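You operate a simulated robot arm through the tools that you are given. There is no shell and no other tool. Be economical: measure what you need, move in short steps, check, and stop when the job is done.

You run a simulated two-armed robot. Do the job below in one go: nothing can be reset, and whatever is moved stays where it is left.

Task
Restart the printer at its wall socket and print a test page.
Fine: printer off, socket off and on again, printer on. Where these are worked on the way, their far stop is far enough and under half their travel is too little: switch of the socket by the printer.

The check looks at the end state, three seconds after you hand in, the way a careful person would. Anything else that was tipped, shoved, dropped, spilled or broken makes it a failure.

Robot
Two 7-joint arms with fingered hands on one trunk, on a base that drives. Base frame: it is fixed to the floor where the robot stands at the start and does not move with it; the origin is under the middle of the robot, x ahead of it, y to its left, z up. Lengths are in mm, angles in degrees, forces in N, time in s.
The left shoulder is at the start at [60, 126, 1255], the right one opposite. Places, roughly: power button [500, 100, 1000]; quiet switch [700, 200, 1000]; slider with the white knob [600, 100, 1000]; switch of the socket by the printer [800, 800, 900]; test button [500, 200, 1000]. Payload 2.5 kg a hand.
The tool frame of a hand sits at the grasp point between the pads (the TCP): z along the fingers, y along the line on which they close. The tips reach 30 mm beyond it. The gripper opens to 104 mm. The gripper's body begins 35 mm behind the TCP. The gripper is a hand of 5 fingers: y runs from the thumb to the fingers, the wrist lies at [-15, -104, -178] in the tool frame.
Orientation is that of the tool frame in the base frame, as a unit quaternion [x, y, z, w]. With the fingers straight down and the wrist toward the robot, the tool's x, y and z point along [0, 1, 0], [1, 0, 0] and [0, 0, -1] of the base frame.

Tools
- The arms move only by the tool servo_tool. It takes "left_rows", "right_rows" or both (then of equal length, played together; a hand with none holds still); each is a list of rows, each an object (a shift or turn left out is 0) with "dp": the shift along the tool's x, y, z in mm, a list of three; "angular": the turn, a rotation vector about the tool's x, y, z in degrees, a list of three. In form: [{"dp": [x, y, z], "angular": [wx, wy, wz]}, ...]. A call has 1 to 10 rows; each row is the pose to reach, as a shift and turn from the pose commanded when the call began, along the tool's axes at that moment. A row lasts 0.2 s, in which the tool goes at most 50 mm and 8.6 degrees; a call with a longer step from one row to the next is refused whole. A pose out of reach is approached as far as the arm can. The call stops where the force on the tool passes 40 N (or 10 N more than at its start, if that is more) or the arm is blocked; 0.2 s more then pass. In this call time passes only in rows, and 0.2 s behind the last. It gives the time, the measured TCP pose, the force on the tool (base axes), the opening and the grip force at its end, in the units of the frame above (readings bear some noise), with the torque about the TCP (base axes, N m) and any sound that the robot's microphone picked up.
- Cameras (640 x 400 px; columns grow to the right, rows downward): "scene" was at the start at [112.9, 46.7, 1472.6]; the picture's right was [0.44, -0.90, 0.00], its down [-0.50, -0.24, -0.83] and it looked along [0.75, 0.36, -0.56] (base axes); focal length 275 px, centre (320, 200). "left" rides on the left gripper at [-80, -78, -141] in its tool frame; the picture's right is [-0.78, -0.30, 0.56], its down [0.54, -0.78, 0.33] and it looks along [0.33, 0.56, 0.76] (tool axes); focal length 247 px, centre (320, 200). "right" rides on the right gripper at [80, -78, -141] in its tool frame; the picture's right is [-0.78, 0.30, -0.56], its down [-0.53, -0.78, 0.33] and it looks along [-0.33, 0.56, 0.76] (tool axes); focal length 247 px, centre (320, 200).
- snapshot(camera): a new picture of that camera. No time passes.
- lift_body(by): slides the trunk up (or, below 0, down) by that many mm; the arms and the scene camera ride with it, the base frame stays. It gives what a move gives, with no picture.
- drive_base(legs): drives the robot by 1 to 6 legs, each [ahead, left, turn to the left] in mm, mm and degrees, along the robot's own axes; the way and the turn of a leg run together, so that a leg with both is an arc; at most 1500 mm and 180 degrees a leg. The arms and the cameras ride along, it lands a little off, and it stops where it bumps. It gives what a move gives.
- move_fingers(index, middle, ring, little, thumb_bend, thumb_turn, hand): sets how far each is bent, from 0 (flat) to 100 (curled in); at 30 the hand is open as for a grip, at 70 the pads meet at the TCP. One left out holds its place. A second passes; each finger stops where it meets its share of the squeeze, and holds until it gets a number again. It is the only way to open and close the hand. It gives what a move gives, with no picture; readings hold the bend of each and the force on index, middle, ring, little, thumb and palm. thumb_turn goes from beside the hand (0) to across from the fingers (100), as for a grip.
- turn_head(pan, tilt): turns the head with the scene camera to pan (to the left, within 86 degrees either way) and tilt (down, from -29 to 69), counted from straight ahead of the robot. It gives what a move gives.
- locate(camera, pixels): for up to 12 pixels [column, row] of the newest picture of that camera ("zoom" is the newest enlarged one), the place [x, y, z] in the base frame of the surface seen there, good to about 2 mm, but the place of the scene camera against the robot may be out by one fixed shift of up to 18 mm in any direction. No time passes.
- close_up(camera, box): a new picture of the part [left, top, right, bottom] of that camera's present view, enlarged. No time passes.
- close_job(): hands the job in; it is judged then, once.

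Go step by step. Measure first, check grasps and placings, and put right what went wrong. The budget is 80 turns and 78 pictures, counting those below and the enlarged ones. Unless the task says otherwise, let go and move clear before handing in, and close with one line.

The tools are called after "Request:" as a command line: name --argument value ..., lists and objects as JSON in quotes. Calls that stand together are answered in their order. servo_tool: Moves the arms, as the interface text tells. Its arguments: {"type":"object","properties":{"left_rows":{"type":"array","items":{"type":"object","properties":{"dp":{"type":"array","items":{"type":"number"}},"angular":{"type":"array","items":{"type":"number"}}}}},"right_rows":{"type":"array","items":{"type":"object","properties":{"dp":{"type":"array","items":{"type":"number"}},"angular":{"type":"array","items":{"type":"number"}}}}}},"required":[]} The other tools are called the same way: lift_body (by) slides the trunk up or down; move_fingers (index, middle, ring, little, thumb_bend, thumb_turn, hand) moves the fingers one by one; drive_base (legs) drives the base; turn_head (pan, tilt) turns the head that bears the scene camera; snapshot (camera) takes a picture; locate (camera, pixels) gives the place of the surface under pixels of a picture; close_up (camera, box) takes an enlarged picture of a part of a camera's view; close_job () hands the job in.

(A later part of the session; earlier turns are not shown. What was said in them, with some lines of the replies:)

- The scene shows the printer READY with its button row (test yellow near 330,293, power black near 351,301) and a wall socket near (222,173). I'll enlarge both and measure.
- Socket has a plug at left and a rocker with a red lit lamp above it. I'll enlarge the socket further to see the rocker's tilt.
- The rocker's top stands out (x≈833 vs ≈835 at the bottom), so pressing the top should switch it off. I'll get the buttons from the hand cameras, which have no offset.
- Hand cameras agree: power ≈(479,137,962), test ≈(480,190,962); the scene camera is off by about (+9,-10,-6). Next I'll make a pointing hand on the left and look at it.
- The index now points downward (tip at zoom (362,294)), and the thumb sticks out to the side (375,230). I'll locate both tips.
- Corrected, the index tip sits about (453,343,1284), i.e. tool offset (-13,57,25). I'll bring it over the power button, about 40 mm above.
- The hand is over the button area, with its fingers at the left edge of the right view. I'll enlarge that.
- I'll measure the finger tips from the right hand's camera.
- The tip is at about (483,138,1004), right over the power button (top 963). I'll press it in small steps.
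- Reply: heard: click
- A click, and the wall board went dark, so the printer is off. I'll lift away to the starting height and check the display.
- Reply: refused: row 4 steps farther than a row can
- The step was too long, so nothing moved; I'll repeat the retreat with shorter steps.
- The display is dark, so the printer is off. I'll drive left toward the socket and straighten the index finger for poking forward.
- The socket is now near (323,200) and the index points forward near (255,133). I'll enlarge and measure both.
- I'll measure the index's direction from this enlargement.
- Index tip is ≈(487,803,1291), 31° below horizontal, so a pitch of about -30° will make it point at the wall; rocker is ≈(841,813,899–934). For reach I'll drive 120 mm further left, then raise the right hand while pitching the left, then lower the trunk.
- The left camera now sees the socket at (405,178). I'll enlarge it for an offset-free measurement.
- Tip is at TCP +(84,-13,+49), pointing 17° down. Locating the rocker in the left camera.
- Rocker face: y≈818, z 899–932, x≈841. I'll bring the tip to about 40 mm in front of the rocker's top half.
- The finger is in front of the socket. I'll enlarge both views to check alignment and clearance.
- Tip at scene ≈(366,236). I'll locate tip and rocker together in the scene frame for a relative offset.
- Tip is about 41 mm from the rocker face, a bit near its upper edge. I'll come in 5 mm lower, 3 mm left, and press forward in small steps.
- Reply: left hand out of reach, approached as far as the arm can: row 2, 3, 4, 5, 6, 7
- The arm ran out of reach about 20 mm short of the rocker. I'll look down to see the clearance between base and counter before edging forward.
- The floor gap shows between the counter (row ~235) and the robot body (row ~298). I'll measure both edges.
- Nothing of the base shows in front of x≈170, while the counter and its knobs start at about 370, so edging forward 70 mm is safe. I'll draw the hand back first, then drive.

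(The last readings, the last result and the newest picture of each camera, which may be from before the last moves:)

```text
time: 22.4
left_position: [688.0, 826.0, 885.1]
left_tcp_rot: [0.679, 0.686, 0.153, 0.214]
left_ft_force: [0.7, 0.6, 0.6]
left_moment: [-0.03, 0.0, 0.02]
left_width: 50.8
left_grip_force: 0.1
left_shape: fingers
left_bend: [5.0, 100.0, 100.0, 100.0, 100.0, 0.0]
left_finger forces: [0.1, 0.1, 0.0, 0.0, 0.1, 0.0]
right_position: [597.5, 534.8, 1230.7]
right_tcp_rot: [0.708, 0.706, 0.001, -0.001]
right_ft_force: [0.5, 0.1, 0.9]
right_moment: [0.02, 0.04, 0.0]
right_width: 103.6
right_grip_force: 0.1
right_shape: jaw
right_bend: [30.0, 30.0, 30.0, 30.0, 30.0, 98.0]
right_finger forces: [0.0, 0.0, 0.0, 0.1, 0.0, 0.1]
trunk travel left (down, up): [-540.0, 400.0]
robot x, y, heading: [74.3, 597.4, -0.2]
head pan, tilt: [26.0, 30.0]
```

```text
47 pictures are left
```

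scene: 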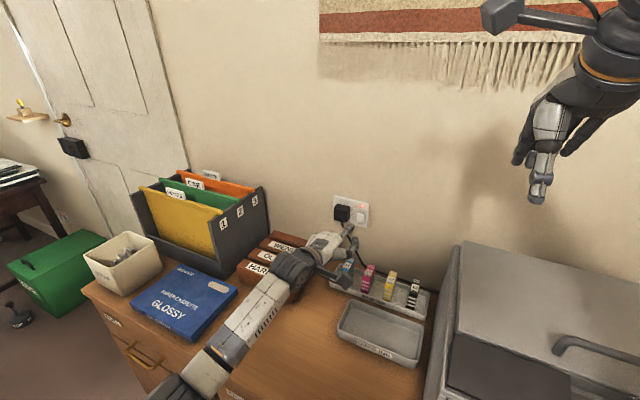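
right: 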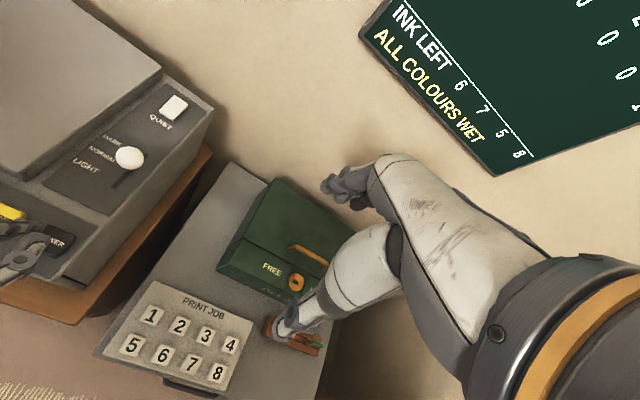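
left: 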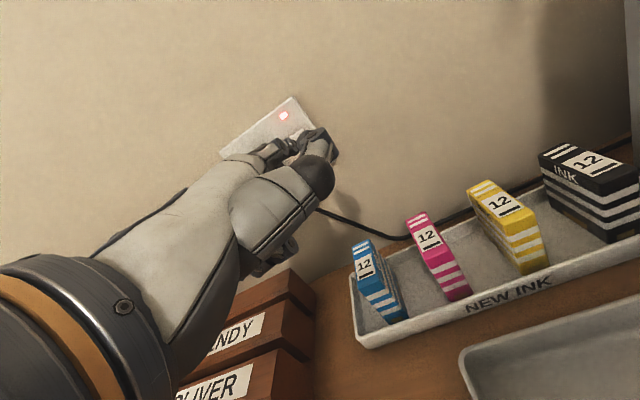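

Hand position relates to the earlier check (tip aligned, 5 mm high), so I'll advance with the same correction and press in fine steps.

Request:
servo_tool --left_rows '[{"dp": [3.9, 31.8, 25]}, {"dp": [4.1, 49.1, 34.9]}, {"dp": [4.2, 56.1, 38.9]}, {"dp": [4.2, 58.7, 40.4]}, {"dp": [4.2, 61.3, 41.9]}, {"dp": [4.3, 63.9, 43.4]}, {"dp": [4.3, 66.5, 44.9]}]'

Request:
close_up --camera "scene" --box '[296, 180, 392, 240]'

```text
time: 23.6
left_position: [758.7, 830.7, 884.1]
left_tcp_rot: [0.679, 0.685, 0.153, 0.214]
left_ft_force: [-33.2, -1.1, 7.6]
left_moment: [0.02, -2.09, -0.2]
left_width: 50.1
left_grip_force: 16.6
left_shape: fingers
left_bend: [6.0, 100.0, 100.0, 100.0, 100.0, 0.0]
left_finger forces: [33.8, 0.0, 0.1, 0.1, 0.1, 0.1]
right_position: [592.6, 535.3, 1233.7]
right_tcp_rot: [0.707, 0.707, 0.002, 0.0]
right_ft_force: [0.2, -0.5, -0.5]
right_moment: [-0.01, 0.0, 0.04]
right_width: 103.7
right_grip_force: 0.0
right_shape: jaw
right_bend: [30.0, 30.0, 30.0, 30.0, 30.0, 98.0]
right_finger forces: [0.0, 0.1, 0.1, 0.0, 0.0, 0.1]
trunk travel left (down, up): [-540.0, 400.0]
robot x, y, heading: [67.7, 595.8, -0.2]
head pan, tilt: [26.0, 30.0]
stopped in row 6 (left hand): the force on the tool passed its limit (the readings are from after the stop); the commanded pose is now the measured one
```

```text
6.67 times, centred on (344, 210) of scene
```

zoom: 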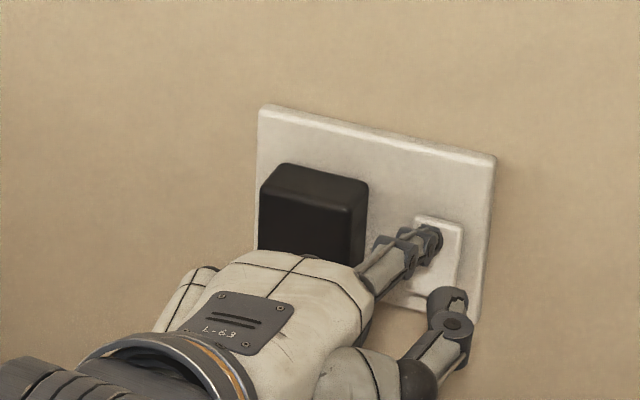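

The socket lamp has gone out, so the switch is off. I'll back off 50 mm and inspect the rocker.

Request:
servo_tool --left_rows '[{"dp": [-0.2, -17, -10]}, {"dp": [-0.4, -34, -20]}, {"dp": [-0.5, -43, -25]}]'

Request:
close_up --camera "scene" --box '[320, 185, 384, 225]'

Request:
locate --camera "zoom" --pixels '[[440, 250], [440, 220], [440, 235], [440, 265], [440, 280], [440, 295], [440, 310], [420, 260], [390, 280]]'

```text
time: 24.4
left_position: [712.7, 829.0, 881.9]
left_tcp_rot: [0.679, 0.686, 0.152, 0.214]
left_ft_force: [-1.1, 1.0, -0.1]
left_moment: [0.02, 0.01, 0.0]
left_width: 50.4
left_grip_force: 0.1
left_shape: fingers
left_bend: [5.0, 100.0, 100.0, 100.0, 100.0, 0.0]
left_finger forces: [0.0, 0.0, 0.1, 0.0, 0.1, 0.0]
right_position: [596.5, 534.6, 1231.4]
right_tcp_rot: [0.708, 0.706, -0.001, -0.001]
right_ft_force: [-0.1, -0.4, -0.5]
right_moment: [-0.01, 0.0, 0.02]
right_width: 103.7
right_grip_force: 0.2
right_shape: jaw
right_bend: [30.0, 30.0, 30.0, 30.0, 30.0, 98.0]
right_finger forces: [0.0, 0.1, 0.0, 0.0, 0.0, 0.0]
trunk travel left (down, up): [-540.0, 400.0]
robot x, y, heading: [70.9, 594.3, 0.2]
head pan, tilt: [26.0, 30.0]
```

```text
10.00 times, centred on (352, 205) of scene
```

zoom: 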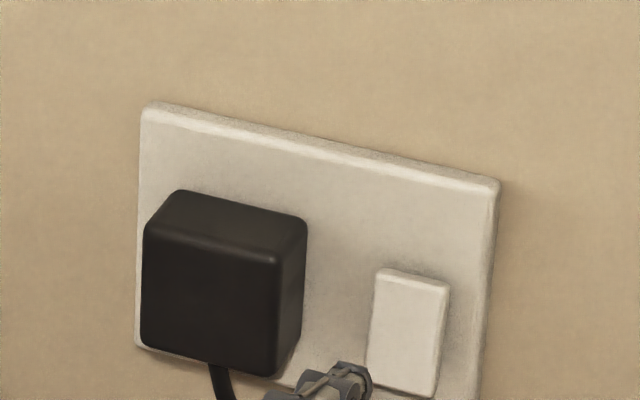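

```text
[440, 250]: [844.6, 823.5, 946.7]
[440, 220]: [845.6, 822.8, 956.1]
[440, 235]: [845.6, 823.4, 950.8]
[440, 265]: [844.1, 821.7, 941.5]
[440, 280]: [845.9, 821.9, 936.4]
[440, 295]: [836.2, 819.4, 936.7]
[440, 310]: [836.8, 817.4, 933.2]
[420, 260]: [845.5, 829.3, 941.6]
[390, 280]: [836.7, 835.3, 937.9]
```

The lamp is out and the rocker's top is pushed in: socket off. Now I'll lower 24 mm and press the bottom half to switch it on again.

Request:
servo_tool --left_rows '[{"dp": [2.1, -11.9, 20.7]}, {"dp": [2.3, 9.8, 33.2]}, {"dp": [2.5, 21, 39.7]}, {"dp": [2.5, 24.5, 41.7]}, {"dp": [2.5, 27.1, 43.2]}, {"dp": [2.6, 29.7, 44.7]}, {"dp": [2.6, 32.3, 46.1]}, {"dp": [2.6, 34, 47.1]}]'

Request:
close_up --camera "scene" --box '[320, 185, 384, 225]'

```text
time: 26.2
left_position: [765.6, 829.6, 853.4]
left_tcp_rot: [0.68, 0.686, 0.15, 0.21]
left_ft_force: [0.4, 0.8, -7.3]
left_moment: [0.08, 0.57, 0.04]
left_width: 49.9
left_grip_force: 3.7
left_shape: fingers
left_bend: [9.0, 100.0, 100.0, 100.0, 100.0, 0.0]
left_finger forces: [7.5, 0.1, 0.1, 0.0, 0.1, 0.0]
right_position: [597.1, 534.2, 1231.0]
right_tcp_rot: [0.708, 0.706, 0.0, 0.0]
right_ft_force: [-0.4, -0.2, 0.5]
right_moment: [-0.02, 0.01, -0.01]
right_width: 103.5
right_grip_force: 0.1
right_shape: jaw
right_bend: [30.0, 30.0, 30.0, 30.0, 30.0, 98.0]
right_finger forces: [0.1, 0.1, 0.0, 0.0, 0.0, 0.1]
trunk travel left (down, up): [-540.0, 400.0]
robot x, y, heading: [71.4, 593.1, -0.0]
head pan, tilt: [26.0, 30.0]
```

```text
10.00 times, centred on (352, 205) of scene
```

zoom: 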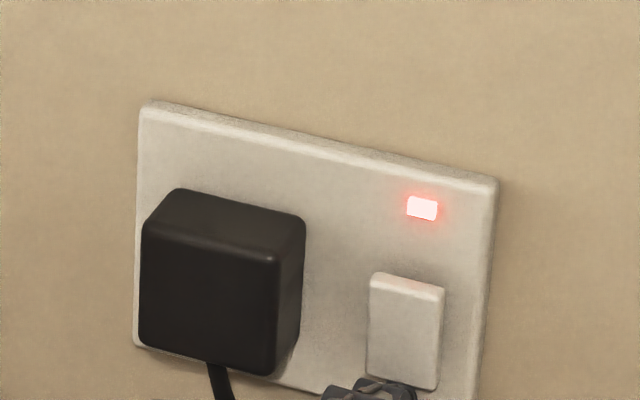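

The lamp is lit again. The finger seems to have slid under the rocker edge, so I'll back straight out slightly downward and inspect.

Request:
servo_tool --left_rows '[{"dp": [0, -12, -2]}, {"dp": [0, -29, -12]}, {"dp": [0, -55, -27]}, {"dp": [0, -90, -47]}]'

Request:
close_up --camera "scene" --box '[336, 200, 372, 230]'

Request:
locate --camera "zoom" --pixels '[[400, 150], [400, 170], [400, 190], [400, 210], [400, 230], [400, 250], [390, 270], [390, 290]]'

```text
time: 27.2
left_position: [664.1, 830.8, 851.1]
left_tcp_rot: [0.679, 0.686, 0.152, 0.213]
left_ft_force: [-0.1, 0.2, -0.4]
left_moment: [-0.01, 0.02, -0.02]
left_width: 50.6
left_grip_force: 0.0
left_shape: fingers
left_bend: [5.0, 100.0, 100.0, 100.0, 100.0, 0.0]
left_finger forces: [0.0, 0.0, 0.0, 0.0, 0.0, 0.1]
right_position: [596.7, 535.4, 1231.3]
right_tcp_rot: [0.708, 0.706, 0.0, 0.0]
right_ft_force: [-1.3, -0.5, -0.4]
right_moment: [0.03, 0.02, -0.02]
right_width: 103.7
right_grip_force: 0.0
right_shape: jaw
right_bend: [30.0, 30.0, 30.0, 30.0, 30.0, 98.0]
right_finger forces: [0.1, 0.0, 0.0, 0.0, 0.1, 0.0]
trunk travel left (down, up): [-540.0, 400.0]
robot x, y, heading: [72.8, 596.9, -0.1]
head pan, tilt: [26.0, 30.0]
```

```text
13.33 times, centred on (354, 215) of scene
```

zoom: 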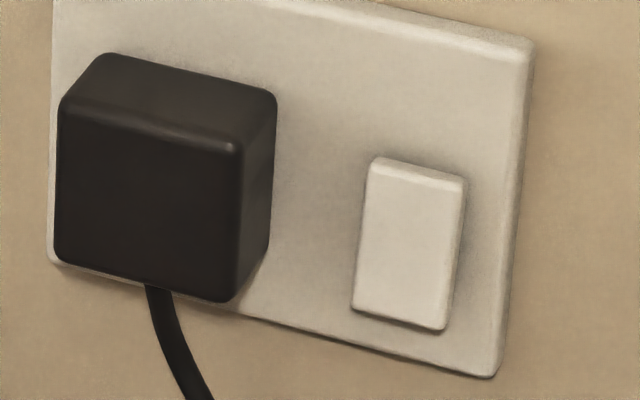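

```text
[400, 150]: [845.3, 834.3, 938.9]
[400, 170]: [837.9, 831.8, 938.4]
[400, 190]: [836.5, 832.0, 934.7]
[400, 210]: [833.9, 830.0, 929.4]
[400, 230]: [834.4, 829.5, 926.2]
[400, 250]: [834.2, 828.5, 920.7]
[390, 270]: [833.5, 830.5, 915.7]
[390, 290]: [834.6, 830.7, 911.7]
```

The lamp went out again: the finger had slid below and dragged the rocker back on retreat. I'll press again about 10 mm higher, in the lower half of the face, with smaller depth and look before retreating.

Request:
servo_tool --left_rows '[{"dp": [-0.7, 41.2, 8.8]}, {"dp": [-0.5, 68.9, 24.7]}, {"dp": [-0.4, 77.6, 29.7]}, {"dp": [-0.4, 81.1, 31.7]}, {"dp": [-0.3, 83.7, 33.2]}, {"dp": [-0.3, 86.8, 33.8]}]'

Request:
close_up --camera "scene" --box '[320, 185, 384, 225]'

```text
time: 28.6
left_position: [755.0, 829.6, 867.5]
left_tcp_rot: [0.679, 0.685, 0.153, 0.214]
left_ft_force: [-10.1, 0.3, 1.8]
left_moment: [-0.04, -0.56, 0.0]
left_width: 50.8
left_grip_force: 4.8
left_shape: fingers
left_bend: [5.0, 100.0, 100.0, 100.0, 100.0, 0.0]
left_finger forces: [9.9, 0.1, 0.0, 0.0, 0.1, 0.0]
right_position: [596.4, 535.4, 1231.3]
right_tcp_rot: [0.708, 0.707, 0.001, 0.001]
right_ft_force: [-0.9, 0.7, 1.4]
right_moment: [-0.02, -0.01, 0.0]
right_width: 103.4
right_grip_force: 0.1
right_shape: jaw
right_bend: [30.0, 30.0, 30.0, 30.0, 30.0, 98.0]
right_finger forces: [0.0, 0.1, 0.1, 0.1, 0.1, 0.0]
trunk travel left (down, up): [-540.0, 400.0]
robot x, y, heading: [72.0, 592.6, 0.1]
head pan, tilt: [26.0, 30.0]
```

```text
10.00 times, centred on (352, 205) of scene
```

zoom: 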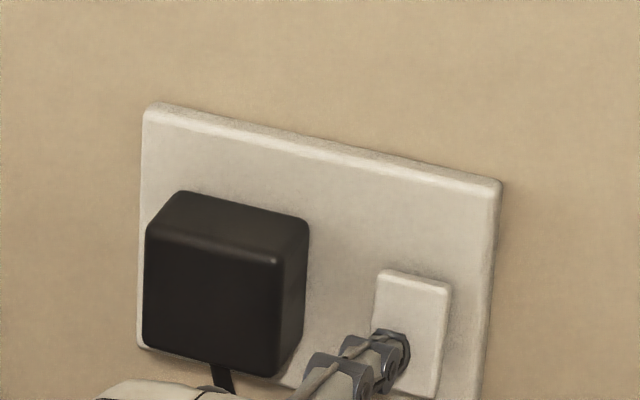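

10 N of contact just below centre and no flip yet. I'll ease back, go 4 mm lower and push further.

Request:
servo_tool --left_rows '[{"dp": [0, -8.7, -5]}, {"dp": [0.3, -10.7, -1.5]}, {"dp": [0.3, -2, 3.5]}, {"dp": [0.3, 0.6, 5]}, {"dp": [0.3, 2.4, 6]}, {"dp": [0.3, 4.1, 7]}]'

Request:
close_up --camera "scene" --box '[320, 185, 384, 225]'

```text
time: 30.0
left_position: [761.1, 831.0, 863.9]
left_tcp_rot: [0.679, 0.685, 0.152, 0.213]
left_ft_force: [-26.0, 0.1, 2.5]
left_moment: [0.0, -1.14, -0.17]
left_width: 49.9
left_grip_force: 13.0
left_shape: fingers
left_bend: [9.0, 100.0, 100.0, 100.0, 100.0, 0.0]
left_finger forces: [25.4, 0.1, 0.0, 0.0, 0.0, 0.0]
right_position: [593.4, 534.5, 1231.9]
right_tcp_rot: [0.708, 0.706, 0.002, 0.001]
right_ft_force: [0.1, 0.5, 0.2]
right_moment: [0.0, -0.01, -0.04]
right_width: 103.7
right_grip_force: 0.1
right_shape: jaw
right_bend: [30.0, 30.0, 30.0, 30.0, 30.0, 98.0]
right_finger forces: [0.0, 0.0, 0.0, 0.1, 0.1, 0.0]
trunk travel left (down, up): [-540.0, 400.0]
robot x, y, heading: [71.2, 596.2, -0.1]
head pan, tilt: [26.0, 30.0]
```

```text
10.00 times, centred on (352, 205) of scene
```

zoom: 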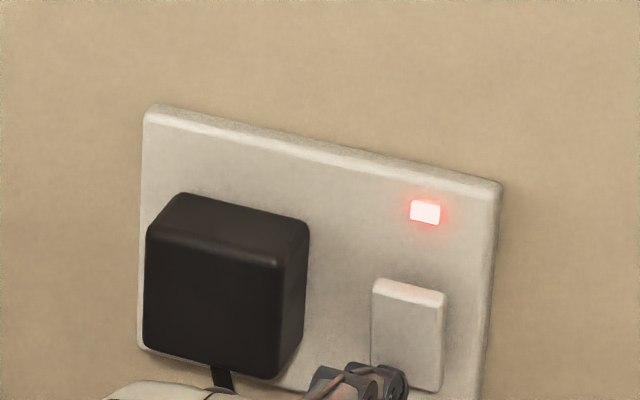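

The lamp is lit and the finger pushes on the face (26 N along x). I'll retreat straight back and check that it stays on.

Request:
servo_tool --left_rows '[{"dp": [-0.1, -10.4, -6]}, {"dp": [-0.3, -26, -15]}, {"dp": [-0.6, -52, -30]}, {"dp": [-1, -87, -50]}]'

Request:
close_up --camera "scene" --box '[326, 190, 374, 230]'

Request:
locate --camera "zoom" --pixels '[[410, 210], [410, 225], [410, 240], [410, 255], [405, 270], [405, 285]]'

```text
time: 31.0
left_position: [665.2, 831.4, 862.5]
left_tcp_rot: [0.679, 0.686, 0.152, 0.213]
left_ft_force: [-0.8, 0.2, 0.0]
left_moment: [-0.01, -0.01, -0.02]
left_width: 50.8
left_grip_force: 0.2
left_shape: fingers
left_bend: [5.0, 100.0, 100.0, 100.0, 100.0, 0.0]
left_finger forces: [0.0, 0.1, 0.0, 0.0, 0.1, 0.0]
right_position: [596.4, 534.4, 1230.8]
right_tcp_rot: [0.707, 0.707, 0.001, 0.0]
right_ft_force: [0.1, 0.4, -0.3]
right_moment: [0.04, -0.01, -0.01]
right_width: 103.9
right_grip_force: 0.2
right_shape: jaw
right_bend: [30.0, 30.0, 30.0, 30.0, 30.0, 98.0]
right_finger forces: [0.0, 0.0, 0.0, 0.0, 0.0, 0.1]
trunk travel left (down, up): [-540.0, 400.0]
robot x, y, heading: [66.1, 594.2, -0.2]
head pan, tilt: [26.0, 30.0]
```

```text
10.00 times, centred on (350, 210) of scene
```

zoom: 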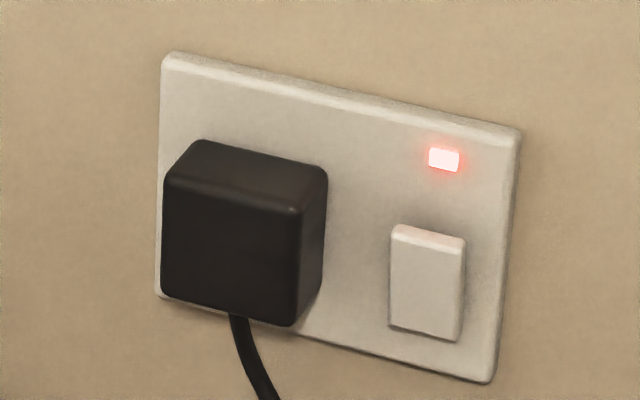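

```text
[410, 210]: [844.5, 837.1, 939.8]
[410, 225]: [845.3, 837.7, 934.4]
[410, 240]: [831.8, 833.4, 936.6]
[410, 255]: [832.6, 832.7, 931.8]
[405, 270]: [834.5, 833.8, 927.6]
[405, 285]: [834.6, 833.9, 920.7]
```

The socket stays on and the rocker's top stands out as at the start. I'll withdraw the hand up and back, restore pitch, raise the trunk and drive back.

Request:
servo_tool --left_rows '[{"dp": [3.7, -1.5, -47]}, {"dp": [7.5, -3, -94]}, {"dp": [11, -4.5, -141]}, {"dp": [15, -6, -188]}, {"dp": [19, -7.5, -235]}, {"dp": [22, -9, -282]}, {"dp": [26, -10.5, -329]}, {"dp": [30, -12, -376]}]'

Request:
servo_tool --left_rows '[{"angular": [7.5, 0, 0]}, {"angular": [15, 0, 0]}, {"angular": [22.5, 0, 0]}, {"angular": [30, 0, 0]}]'

Request:
lift_body --by 110

Request:
move_fingers --hand "left" --index 30

Request:
drive_base --legs '[[-70, 0, 0], [0, -595, 0]]'

Request:
turn_head --pan 26 --tilt 33.8

Request:
snapshot --camera "scene"

Request:
snapshot --camera "left"

Request:
snapshot --camera "right"

```text
time: 32.8
left_position: [465.3, 892.3, 1178.3]
left_tcp_rot: [0.68, 0.685, 0.152, 0.213]
left_ft_force: [-0.2, 0.3, 0.6]
left_moment: [-0.01, -0.01, -0.01]
left_width: 50.6
left_grip_force: 0.1
left_shape: fingers
left_bend: [5.0, 100.0, 100.0, 100.0, 100.0, 0.0]
left_finger forces: [0.0, 0.1, 0.1, 0.1, 0.0, 0.0]
right_position: [595.8, 535.7, 1230.9]
right_tcp_rot: [0.707, 0.707, 0.0, 0.0]
right_ft_force: [0.4, 0.2, 0.0]
right_moment: [0.0, -0.01, 0.01]
right_width: 103.6
right_grip_force: 0.0
right_shape: jaw
right_bend: [30.0, 30.0, 30.0, 30.0, 30.0, 98.0]
right_finger forces: [0.0, 0.1, 0.1, 0.0, 0.0, 0.0]
trunk travel left (down, up): [-540.0, 400.0]
robot x, y, heading: [69.2, 598.6, -0.1]
head pan, tilt: [26.0, 30.0]
```

```text
time: 33.8
left_position: [466.4, 891.4, 1177.4]
left_tcp_rot: [0.711, 0.702, -0.031, 0.029]
left_ft_force: [-0.5, -0.2, 0.6]
left_moment: [0.02, 0.02, 0.01]
left_width: 50.9
left_grip_force: 0.1
left_shape: fingers
left_bend: [5.0, 100.0, 100.0, 100.0, 100.0, 0.0]
left_finger forces: [0.1, 0.0, 0.0, 0.0, 0.1, 0.2]
right_position: [596.7, 533.7, 1230.6]
right_tcp_rot: [0.708, 0.706, 0.001, 0.001]
right_ft_force: [0.5, 0.0, 0.4]
right_moment: [0.03, -0.01, -0.01]
right_width: 103.8
right_grip_force: 0.1
right_shape: jaw
right_bend: [30.0, 30.0, 30.0, 30.0, 30.0, 98.0]
right_finger forces: [0.0, 0.0, 0.1, 0.1, 0.0, 0.0]
trunk travel left (down, up): [-540.0, 400.0]
robot x, y, heading: [68.9, 598.8, 0.1]
head pan, tilt: [26.0, 30.0]
```

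```text
time: 35.2
left_position: [465.6, 892.2, 1288.8]
left_tcp_rot: [0.712, 0.701, -0.031, 0.03]
left_ft_force: [-0.2, 0.2, 0.2]
left_moment: [-0.01, 0.02, -0.01]
left_width: 50.8
left_grip_force: 0.0
left_shape: fingers
left_bend: [5.0, 100.0, 100.0, 100.0, 100.0, 0.0]
left_finger forces: [0.0, 0.0, 0.0, 0.0, 0.0, 0.0]
right_position: [595.7, 535.0, 1341.1]
right_tcp_rot: [0.708, 0.706, 0.0, 0.0]
right_ft_force: [-0.3, 0.0, -0.2]
right_moment: [0.01, -0.03, -0.01]
right_width: 103.5
right_grip_force: 0.1
right_shape: jaw
right_bend: [30.0, 30.0, 30.0, 30.0, 30.0, 98.0]
right_finger forces: [0.0, 0.1, 0.0, 0.0, 0.1, 0.1]
trunk travel left (down, up): [-650.0, 290.0]
robot x, y, heading: [70.0, 592.8, -0.0]
head pan, tilt: [26.0, 30.0]
```

```text
time: 36.2
left_position: [466.8, 892.7, 1287.9]
left_tcp_rot: [0.712, 0.701, -0.031, 0.031]
left_ft_force: [1.1, 0.8, 0.0]
left_moment: [-0.01, -0.01, 0.01]
left_width: 52.3
left_grip_force: 0.0
left_shape: fingers
left_bend: [30.0, 100.0, 100.0, 100.0, 100.0, 0.0]
left_finger forces: [0.0, 0.0, 0.0, 0.0, 0.0, 0.1]
right_position: [597.2, 534.7, 1341.1]
right_tcp_rot: [0.707, 0.707, 0.0, 0.0]
right_ft_force: [-0.1, 0.2, 1.2]
right_moment: [0.0, 0.03, 0.01]
right_width: 103.7
right_grip_force: 0.0
right_shape: jaw
right_bend: [30.0, 30.0, 30.0, 30.0, 30.0, 98.0]
right_finger forces: [0.0, 0.0, 0.0, 0.0, 0.0, 0.1]
trunk travel left (down, up): [-650.0, 290.0]
robot x, y, heading: [72.1, 593.1, 0.0]
head pan, tilt: [26.0, 30.0]
```

```text
time: 40.3
left_position: [391.7, 279.7, 1287.8]
left_tcp_rot: [0.714, 0.698, -0.03, 0.029]
left_ft_force: [0.1, 0.1, -0.4]
left_moment: [0.05, -0.02, -0.01]
left_width: 52.3
left_grip_force: 0.0
left_shape: fingers
left_bend: [30.0, 100.0, 100.0, 100.0, 100.0, 0.0]
left_finger forces: [0.0, 0.1, 0.0, 0.0, 0.0, 0.1]
right_position: [519.8, -78.4, 1341.6]
right_tcp_rot: [0.711, 0.704, 0.0, 0.0]
right_ft_force: [0.8, -0.8, 0.3]
right_moment: [0.03, -0.01, 0.03]
right_width: 103.8
right_grip_force: 0.0
right_shape: jaw
right_bend: [30.0, 30.0, 30.0, 30.0, 30.0, 98.0]
right_finger forces: [0.1, 0.0, 0.0, 0.1, 0.1, 0.1]
trunk travel left (down, up): [-650.0, 290.0]
robot x, y, heading: [-4.9, -14.9, -0.6]
head pan, tilt: [26.0, 30.0]
```

```text
time: 40.9
left_position: [392.0, 280.5, 1287.6]
left_tcp_rot: [0.714, 0.698, -0.031, 0.03]
left_ft_force: [-0.7, 0.2, 0.6]
left_moment: [0.01, 0.0, -0.02]
left_width: 52.0
left_grip_force: 0.1
left_shape: fingers
left_bend: [30.0, 100.0, 100.0, 100.0, 100.0, 0.0]
left_finger forces: [0.1, 0.0, 0.0, 0.0, 0.0, 0.1]
right_position: [519.7, -79.0, 1341.5]
right_tcp_rot: [0.711, 0.703, 0.0, 0.0]
right_ft_force: [0.5, 0.2, -0.1]
right_moment: [0.0, -0.02, 0.01]
right_width: 103.7
right_grip_force: 0.0
right_shape: jaw
right_bend: [30.0, 30.0, 30.0, 30.0, 30.0, 98.0]
right_finger forces: [0.0, 0.0, 0.1, 0.0, 0.0, 0.0]
trunk travel left (down, up): [-650.0, 290.0]
robot x, y, heading: [-4.9, -14.1, -0.7]
head pan, tilt: [26.0, 33.8]
```

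```text
39 pictures are left
```

scene: 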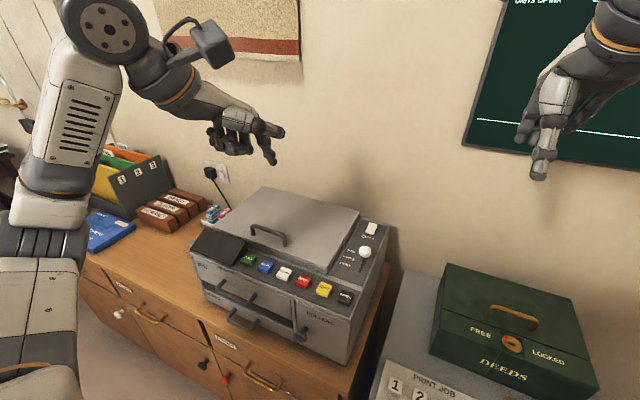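

```text
38 pictures are left
```

left: 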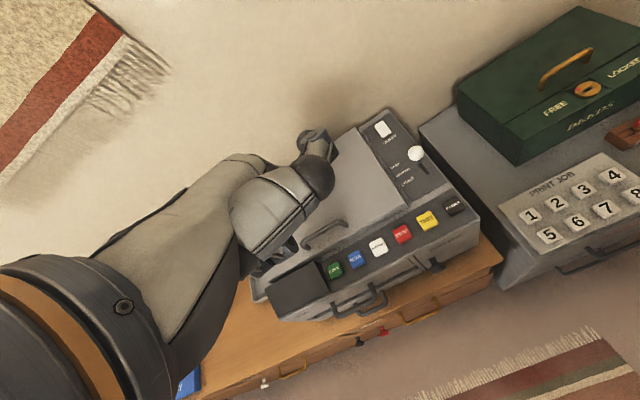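

```text
37 pictures are left
```

right: 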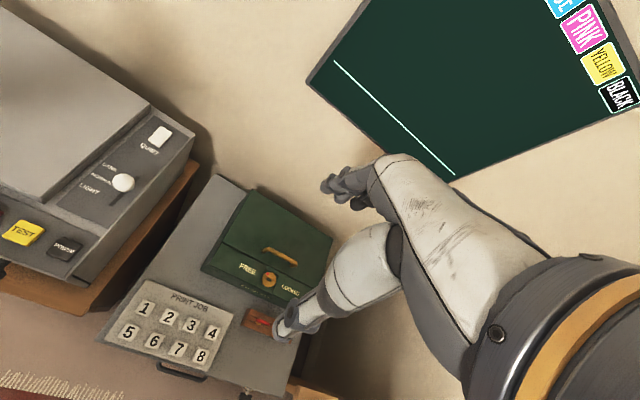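

The printer is still dark at (217,248), and the rest is undisturbed. I'll bring the index back above the power button.

Request:
servo_tool --left_rows '[{"dp": [-15.1, 4.6, 39.4]}, {"dp": [-30.3, 9.2, 78.8]}, {"dp": [-45.4, 13.8, 118.2]}, {"dp": [-60.5, 18.5, 157.5]}, {"dp": [-75.6, 23.1, 196.9]}, {"dp": [-90.8, 27.7, 236.3]}, {"dp": [-105.9, 32.3, 275.7]}]'

Request:
close_up --camera "right" --box '[0, 190, 128, 290]'

```text
time: 42.5
left_position: [421.4, 151.4, 1023.4]
left_tcp_rot: [0.715, 0.698, -0.03, 0.03]
left_ft_force: [0.4, -0.7, -0.7]
left_moment: [0.02, 0.02, 0.01]
left_width: 52.1
left_grip_force: 0.0
left_shape: fingers
left_bend: [30.0, 100.0, 100.0, 100.0, 100.0, 0.0]
left_finger forces: [0.0, 0.0, 0.1, 0.1, 0.0, 0.1]
right_position: [520.0, -78.8, 1340.3]
right_tcp_rot: [0.711, 0.703, -0.001, -0.001]
right_ft_force: [-0.1, 0.3, -0.7]
right_moment: [0.0, -0.04, -0.02]
right_width: 103.7
right_grip_force: 0.0
right_shape: jaw
right_bend: [30.0, 30.0, 30.0, 30.0, 30.0, 98.0]
right_finger forces: [0.1, 0.1, 0.0, 0.0, 0.0, 0.0]
trunk travel left (down, up): [-650.0, 290.0]
robot x, y, heading: [-6.3, -12.3, -0.4]
head pan, tilt: [26.0, 33.8]
```

```text
4.00 times, centred on (64, 240) of right
```

zoom: 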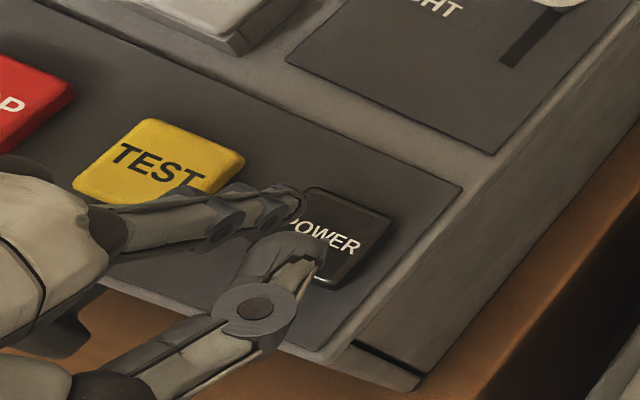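

The hand is at the same hover pose as before, above the power button. I'll press by the same amount and rise again.

Request:
servo_tool --left_rows '[{"dp": [0, -0.5, 20]}, {"dp": [0, -0.5, 34]}, {"dp": [0, -0.5, 38]}, {"dp": [0, -0.5, 41]}, {"dp": [0, -0.5, 43.5]}]'

Request:
servo_tool --left_rows '[{"dp": [0, 0, -20]}, {"dp": [0, 0, -43]}, {"dp": [0, -30, -60]}, {"dp": [0, -60, -90]}, {"dp": [30, -80, -120]}]'

Request:
snapshot --camera "scene"

```text
time: 43.7
left_position: [422.2, 146.1, 979.8]
left_tcp_rot: [0.714, 0.699, -0.03, 0.031]
left_ft_force: [-0.5, 0.5, 5.7]
left_moment: [-0.06, -0.31, 0.02]
left_width: 52.5
left_grip_force: 2.6
left_shape: fingers
left_bend: [30.0, 100.0, 100.0, 100.0, 100.0, 0.0]
left_finger forces: [5.3, 0.0, 0.0, 0.0, 0.0, 0.0]
right_position: [519.4, -78.4, 1341.6]
right_tcp_rot: [0.711, 0.703, 0.0, 0.0]
right_ft_force: [0.1, 0.2, -0.3]
right_moment: [-0.02, -0.03, 0.01]
right_width: 103.6
right_grip_force: 0.1
right_shape: jaw
right_bend: [30.0, 30.0, 30.0, 30.0, 30.0, 98.0]
right_finger forces: [0.0, 0.1, 0.0, 0.0, 0.0, 0.1]
trunk travel left (down, up): [-650.0, 290.0]
robot x, y, heading: [-4.5, -14.6, -0.7]
head pan, tilt: [26.0, 33.8]
heard: click
```

```text
time: 44.9
left_position: [351.6, 194.4, 1097.2]
left_tcp_rot: [0.715, 0.697, -0.032, 0.03]
left_ft_force: [-1.1, 0.6, -0.1]
left_moment: [-0.01, -0.02, 0.02]
left_width: 52.2
left_grip_force: 0.2
left_shape: fingers
left_bend: [30.0, 100.0, 100.0, 100.0, 100.0, 0.0]
left_finger forces: [0.1, 0.0, 0.1, 0.1, 0.0, 0.0]
left hand out of reach, approached as far as the arm can: row 5
right_position: [519.8, -78.2, 1341.6]
right_tcp_rot: [0.711, 0.703, 0.001, 0.001]
right_ft_force: [-0.1, -0.2, -0.4]
right_moment: [0.0, 0.04, -0.03]
right_width: 104.1
right_grip_force: 0.1
right_shape: jaw
right_bend: [30.0, 30.0, 30.0, 30.0, 30.0, 98.0]
right_finger forces: [0.0, 0.0, 0.1, 0.0, 0.0, 0.1]
trunk travel left (down, up): [-650.0, 290.0]
robot x, y, heading: [-1.7, -7.4, -0.5]
head pan, tilt: [26.0, 33.8]
```

```text
35 pictures are left
```

scene: 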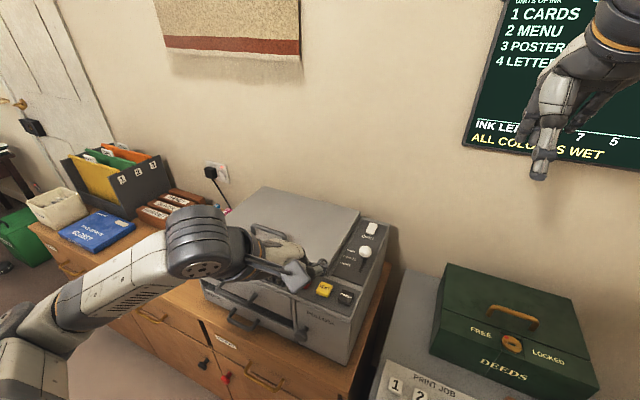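

The board is lit again, so the printer is on. I'll raise the hand to see the display before pressing test.

Request:
servo_tool --left_rows '[{"dp": [20, 0, -40]}, {"dp": [40, 0, -80]}, {"dp": [60, 0, -120]}, {"dp": [80, 0, -160]}, {"dp": [80, 0, -200]}]'

Request:
close_up --camera "scene" --box '[180, 150, 404, 300]'

```text
time: 46.1
left_position: [352.8, 285.2, 1290.1]
left_tcp_rot: [0.714, 0.699, -0.031, 0.028]
left_ft_force: [0.4, -1.1, 0.5]
left_moment: [-0.01, -0.01, 0.02]
left_width: 52.4
left_grip_force: 0.1
left_shape: fingers
left_bend: [30.0, 100.0, 100.0, 100.0, 100.0, 0.0]
left_finger forces: [0.0, 0.0, 0.0, 0.0, 0.0, 0.0]
right_position: [519.4, -79.5, 1340.0]
right_tcp_rot: [0.711, 0.703, 0.001, -0.001]
right_ft_force: [0.6, -0.2, -0.2]
right_moment: [0.02, 0.01, -0.04]
right_width: 103.6
right_grip_force: 0.1
right_shape: jaw
right_bend: [30.0, 30.0, 30.0, 30.0, 30.0, 98.0]
right_finger forces: [0.0, 0.0, 0.0, 0.0, 0.0, 0.0]
trunk travel left (down, up): [-650.0, 290.0]
robot x, y, heading: [-6.9, -15.7, -0.8]
head pan, tilt: [26.0, 33.8]
```

```text
2.67 times, centred on (292, 225) of scene
```

zoom: 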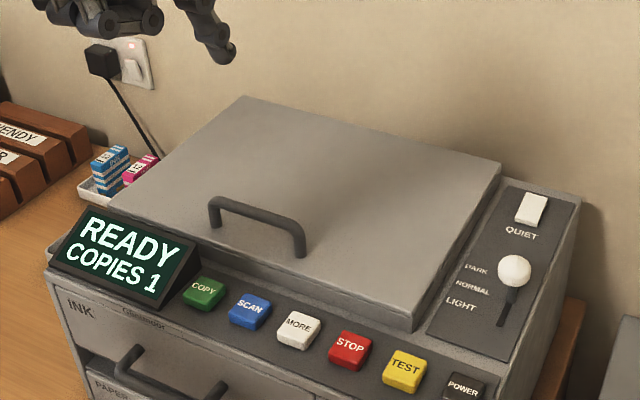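

Display reads READY, COPIES 1, and the socket lamp is lit. Now I'll hover the index over the test button.

Request:
servo_tool --left_rows '[{"dp": [-8.1, 10, 39]}, {"dp": [-16.3, 19.9, 78]}, {"dp": [-24.4, 29.9, 117]}, {"dp": [-32.6, 39.8, 156]}, {"dp": [-40.7, 49.8, 195]}, {"dp": [-48.9, 59.7, 234]}, {"dp": [-57, 69.7, 273]}]'

Request:
close_up --camera "right" --box '[0, 190, 128, 290]'

```text
time: 47.7
left_position: [422.7, 204.2, 1019.8]
left_tcp_rot: [0.715, 0.698, -0.031, 0.03]
left_ft_force: [-0.2, 0.5, -0.4]
left_moment: [-0.01, -0.01, 0.01]
left_width: 52.5
left_grip_force: 0.1
left_shape: fingers
left_bend: [30.0, 100.0, 100.0, 100.0, 100.0, 0.0]
left_finger forces: [0.1, 0.0, 0.0, 0.0, 0.0, 0.1]
right_position: [521.4, -78.6, 1340.2]
right_tcp_rot: [0.711, 0.703, 0.0, 0.0]
right_ft_force: [-0.3, -0.6, -0.7]
right_moment: [-0.01, 0.01, 0.02]
right_width: 103.7
right_grip_force: 0.1
right_shape: jaw
right_bend: [30.0, 30.0, 30.0, 30.0, 30.0, 98.0]
right_finger forces: [0.1, 0.0, 0.0, 0.0, 0.0, 0.0]
trunk travel left (down, up): [-650.0, 290.0]
robot x, y, heading: [-4.5, -9.6, -0.6]
head pan, tilt: [26.0, 33.8]
```

```text
4.00 times, centred on (64, 240) of right
```

zoom: 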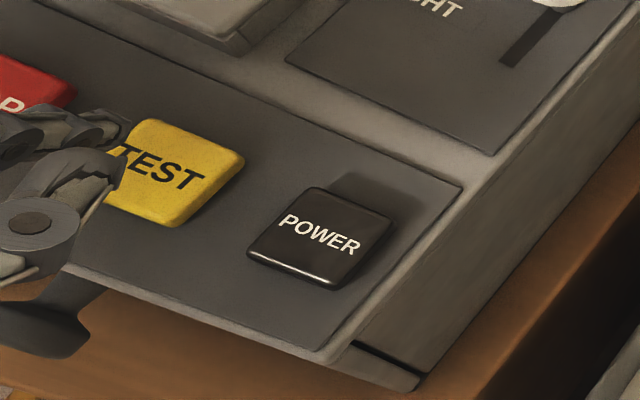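

The relation of tip to button matches the power press. Pressing test once, then withdrawing.

Request:
servo_tool --left_rows '[{"dp": [0, -1, 18]}, {"dp": [0, -1, 31]}, {"dp": [0, -1, 35]}, {"dp": [0, -1, 38]}, {"dp": [0, -1, 40.5]}]'

Request:
servo_tool --left_rows '[{"dp": [0, 0, -20]}, {"dp": [0, 0, -43]}, {"dp": [0, -20, -80]}, {"dp": [10, -40, -120]}, {"dp": [20, -50, -160]}, {"dp": [40, -55, -200]}, {"dp": [60, -55, -240]}, {"dp": [80, -55, -280]}, {"dp": [90, -55, -310]}]'

Request:
snapshot --camera "scene"

Request:
close_up --camera "scene" --box '[180, 150, 404, 300]'

```text
time: 48.9
left_position: [420.3, 199.7, 982.0]
left_tcp_rot: [0.714, 0.699, -0.03, 0.031]
left_ft_force: [-0.1, 0.3, 3.4]
left_moment: [-0.06, -0.16, 0.01]
left_width: 52.3
left_grip_force: 2.1
left_shape: fingers
left_bend: [30.0, 100.0, 100.0, 100.0, 100.0, 0.0]
left_finger forces: [3.0, 0.0, 0.1, 0.0, 0.1, 0.0]
right_position: [519.9, -78.5, 1340.8]
right_tcp_rot: [0.711, 0.703, 0.0, 0.0]
right_ft_force: [-1.2, 0.8, 0.1]
right_moment: [0.03, 0.02, -0.02]
right_width: 103.6
right_grip_force: 0.1
right_shape: jaw
right_bend: [30.0, 30.0, 30.0, 30.0, 30.0, 98.0]
right_finger forces: [0.0, 0.0, 0.0, 0.1, 0.1, 0.0]
trunk travel left (down, up): [-650.0, 290.0]
robot x, y, heading: [-5.6, -14.4, -0.6]
head pan, tilt: [26.0, 33.8]
heard: click
```

```text
time: 50.9
left_position: [367.8, 317.4, 1285.4]
left_tcp_rot: [0.715, 0.698, -0.031, 0.029]
left_ft_force: [0.0, 0.0, -0.2]
left_moment: [-0.03, 0.01, -0.01]
left_width: 52.3
left_grip_force: 0.1
left_shape: fingers
left_bend: [30.0, 100.0, 100.0, 100.0, 100.0, 0.0]
left_finger forces: [0.0, 0.1, 0.1, 0.0, 0.0, 0.1]
right_position: [520.7, -78.8, 1341.7]
right_tcp_rot: [0.711, 0.704, 0.001, 0.0]
right_ft_force: [0.7, -0.2, 0.1]
right_moment: [-0.01, -0.01, 0.01]
right_width: 103.7
right_grip_force: 0.0
right_shape: jaw
right_bend: [30.0, 30.0, 30.0, 30.0, 30.0, 98.0]
right_finger forces: [0.0, 0.0, 0.0, 0.0, 0.0, 0.0]
trunk travel left (down, up): [-650.0, 290.0]
robot x, y, heading: [-9.0, -14.8, -0.7]
head pan, tilt: [26.0, 33.8]
```

```text
32 pictures are left
```

scene: 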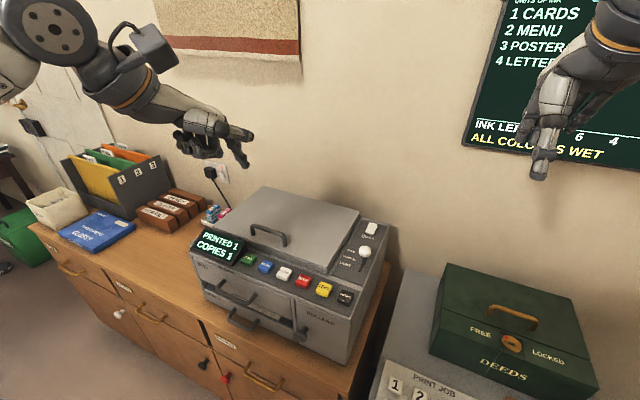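

```text
2.67 times, centred on (292, 225) of scene
```

zoom: 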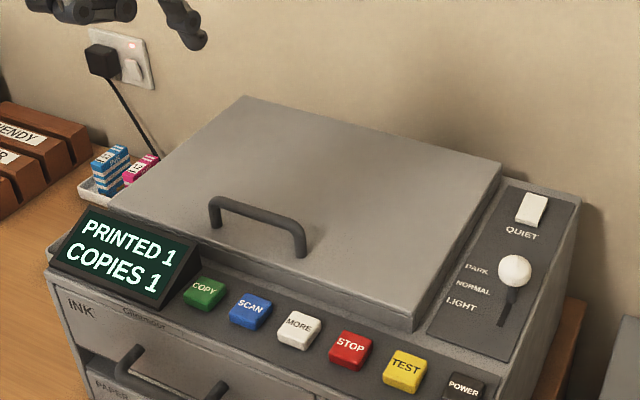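

The display reads PRINTED 1, the socket lamp is lit, the hands are clear and nothing else was disturbed. Handing in.

Request:
close_job

```text
The job is handed in.
```

The printer was switched off, restarted at its wall socket and switched back on, and one test page printed (display: PRINTED 1). The rocker was knocked back off by my finger on the first try, so the socket went off, on, off and on again, all while the printer was off.
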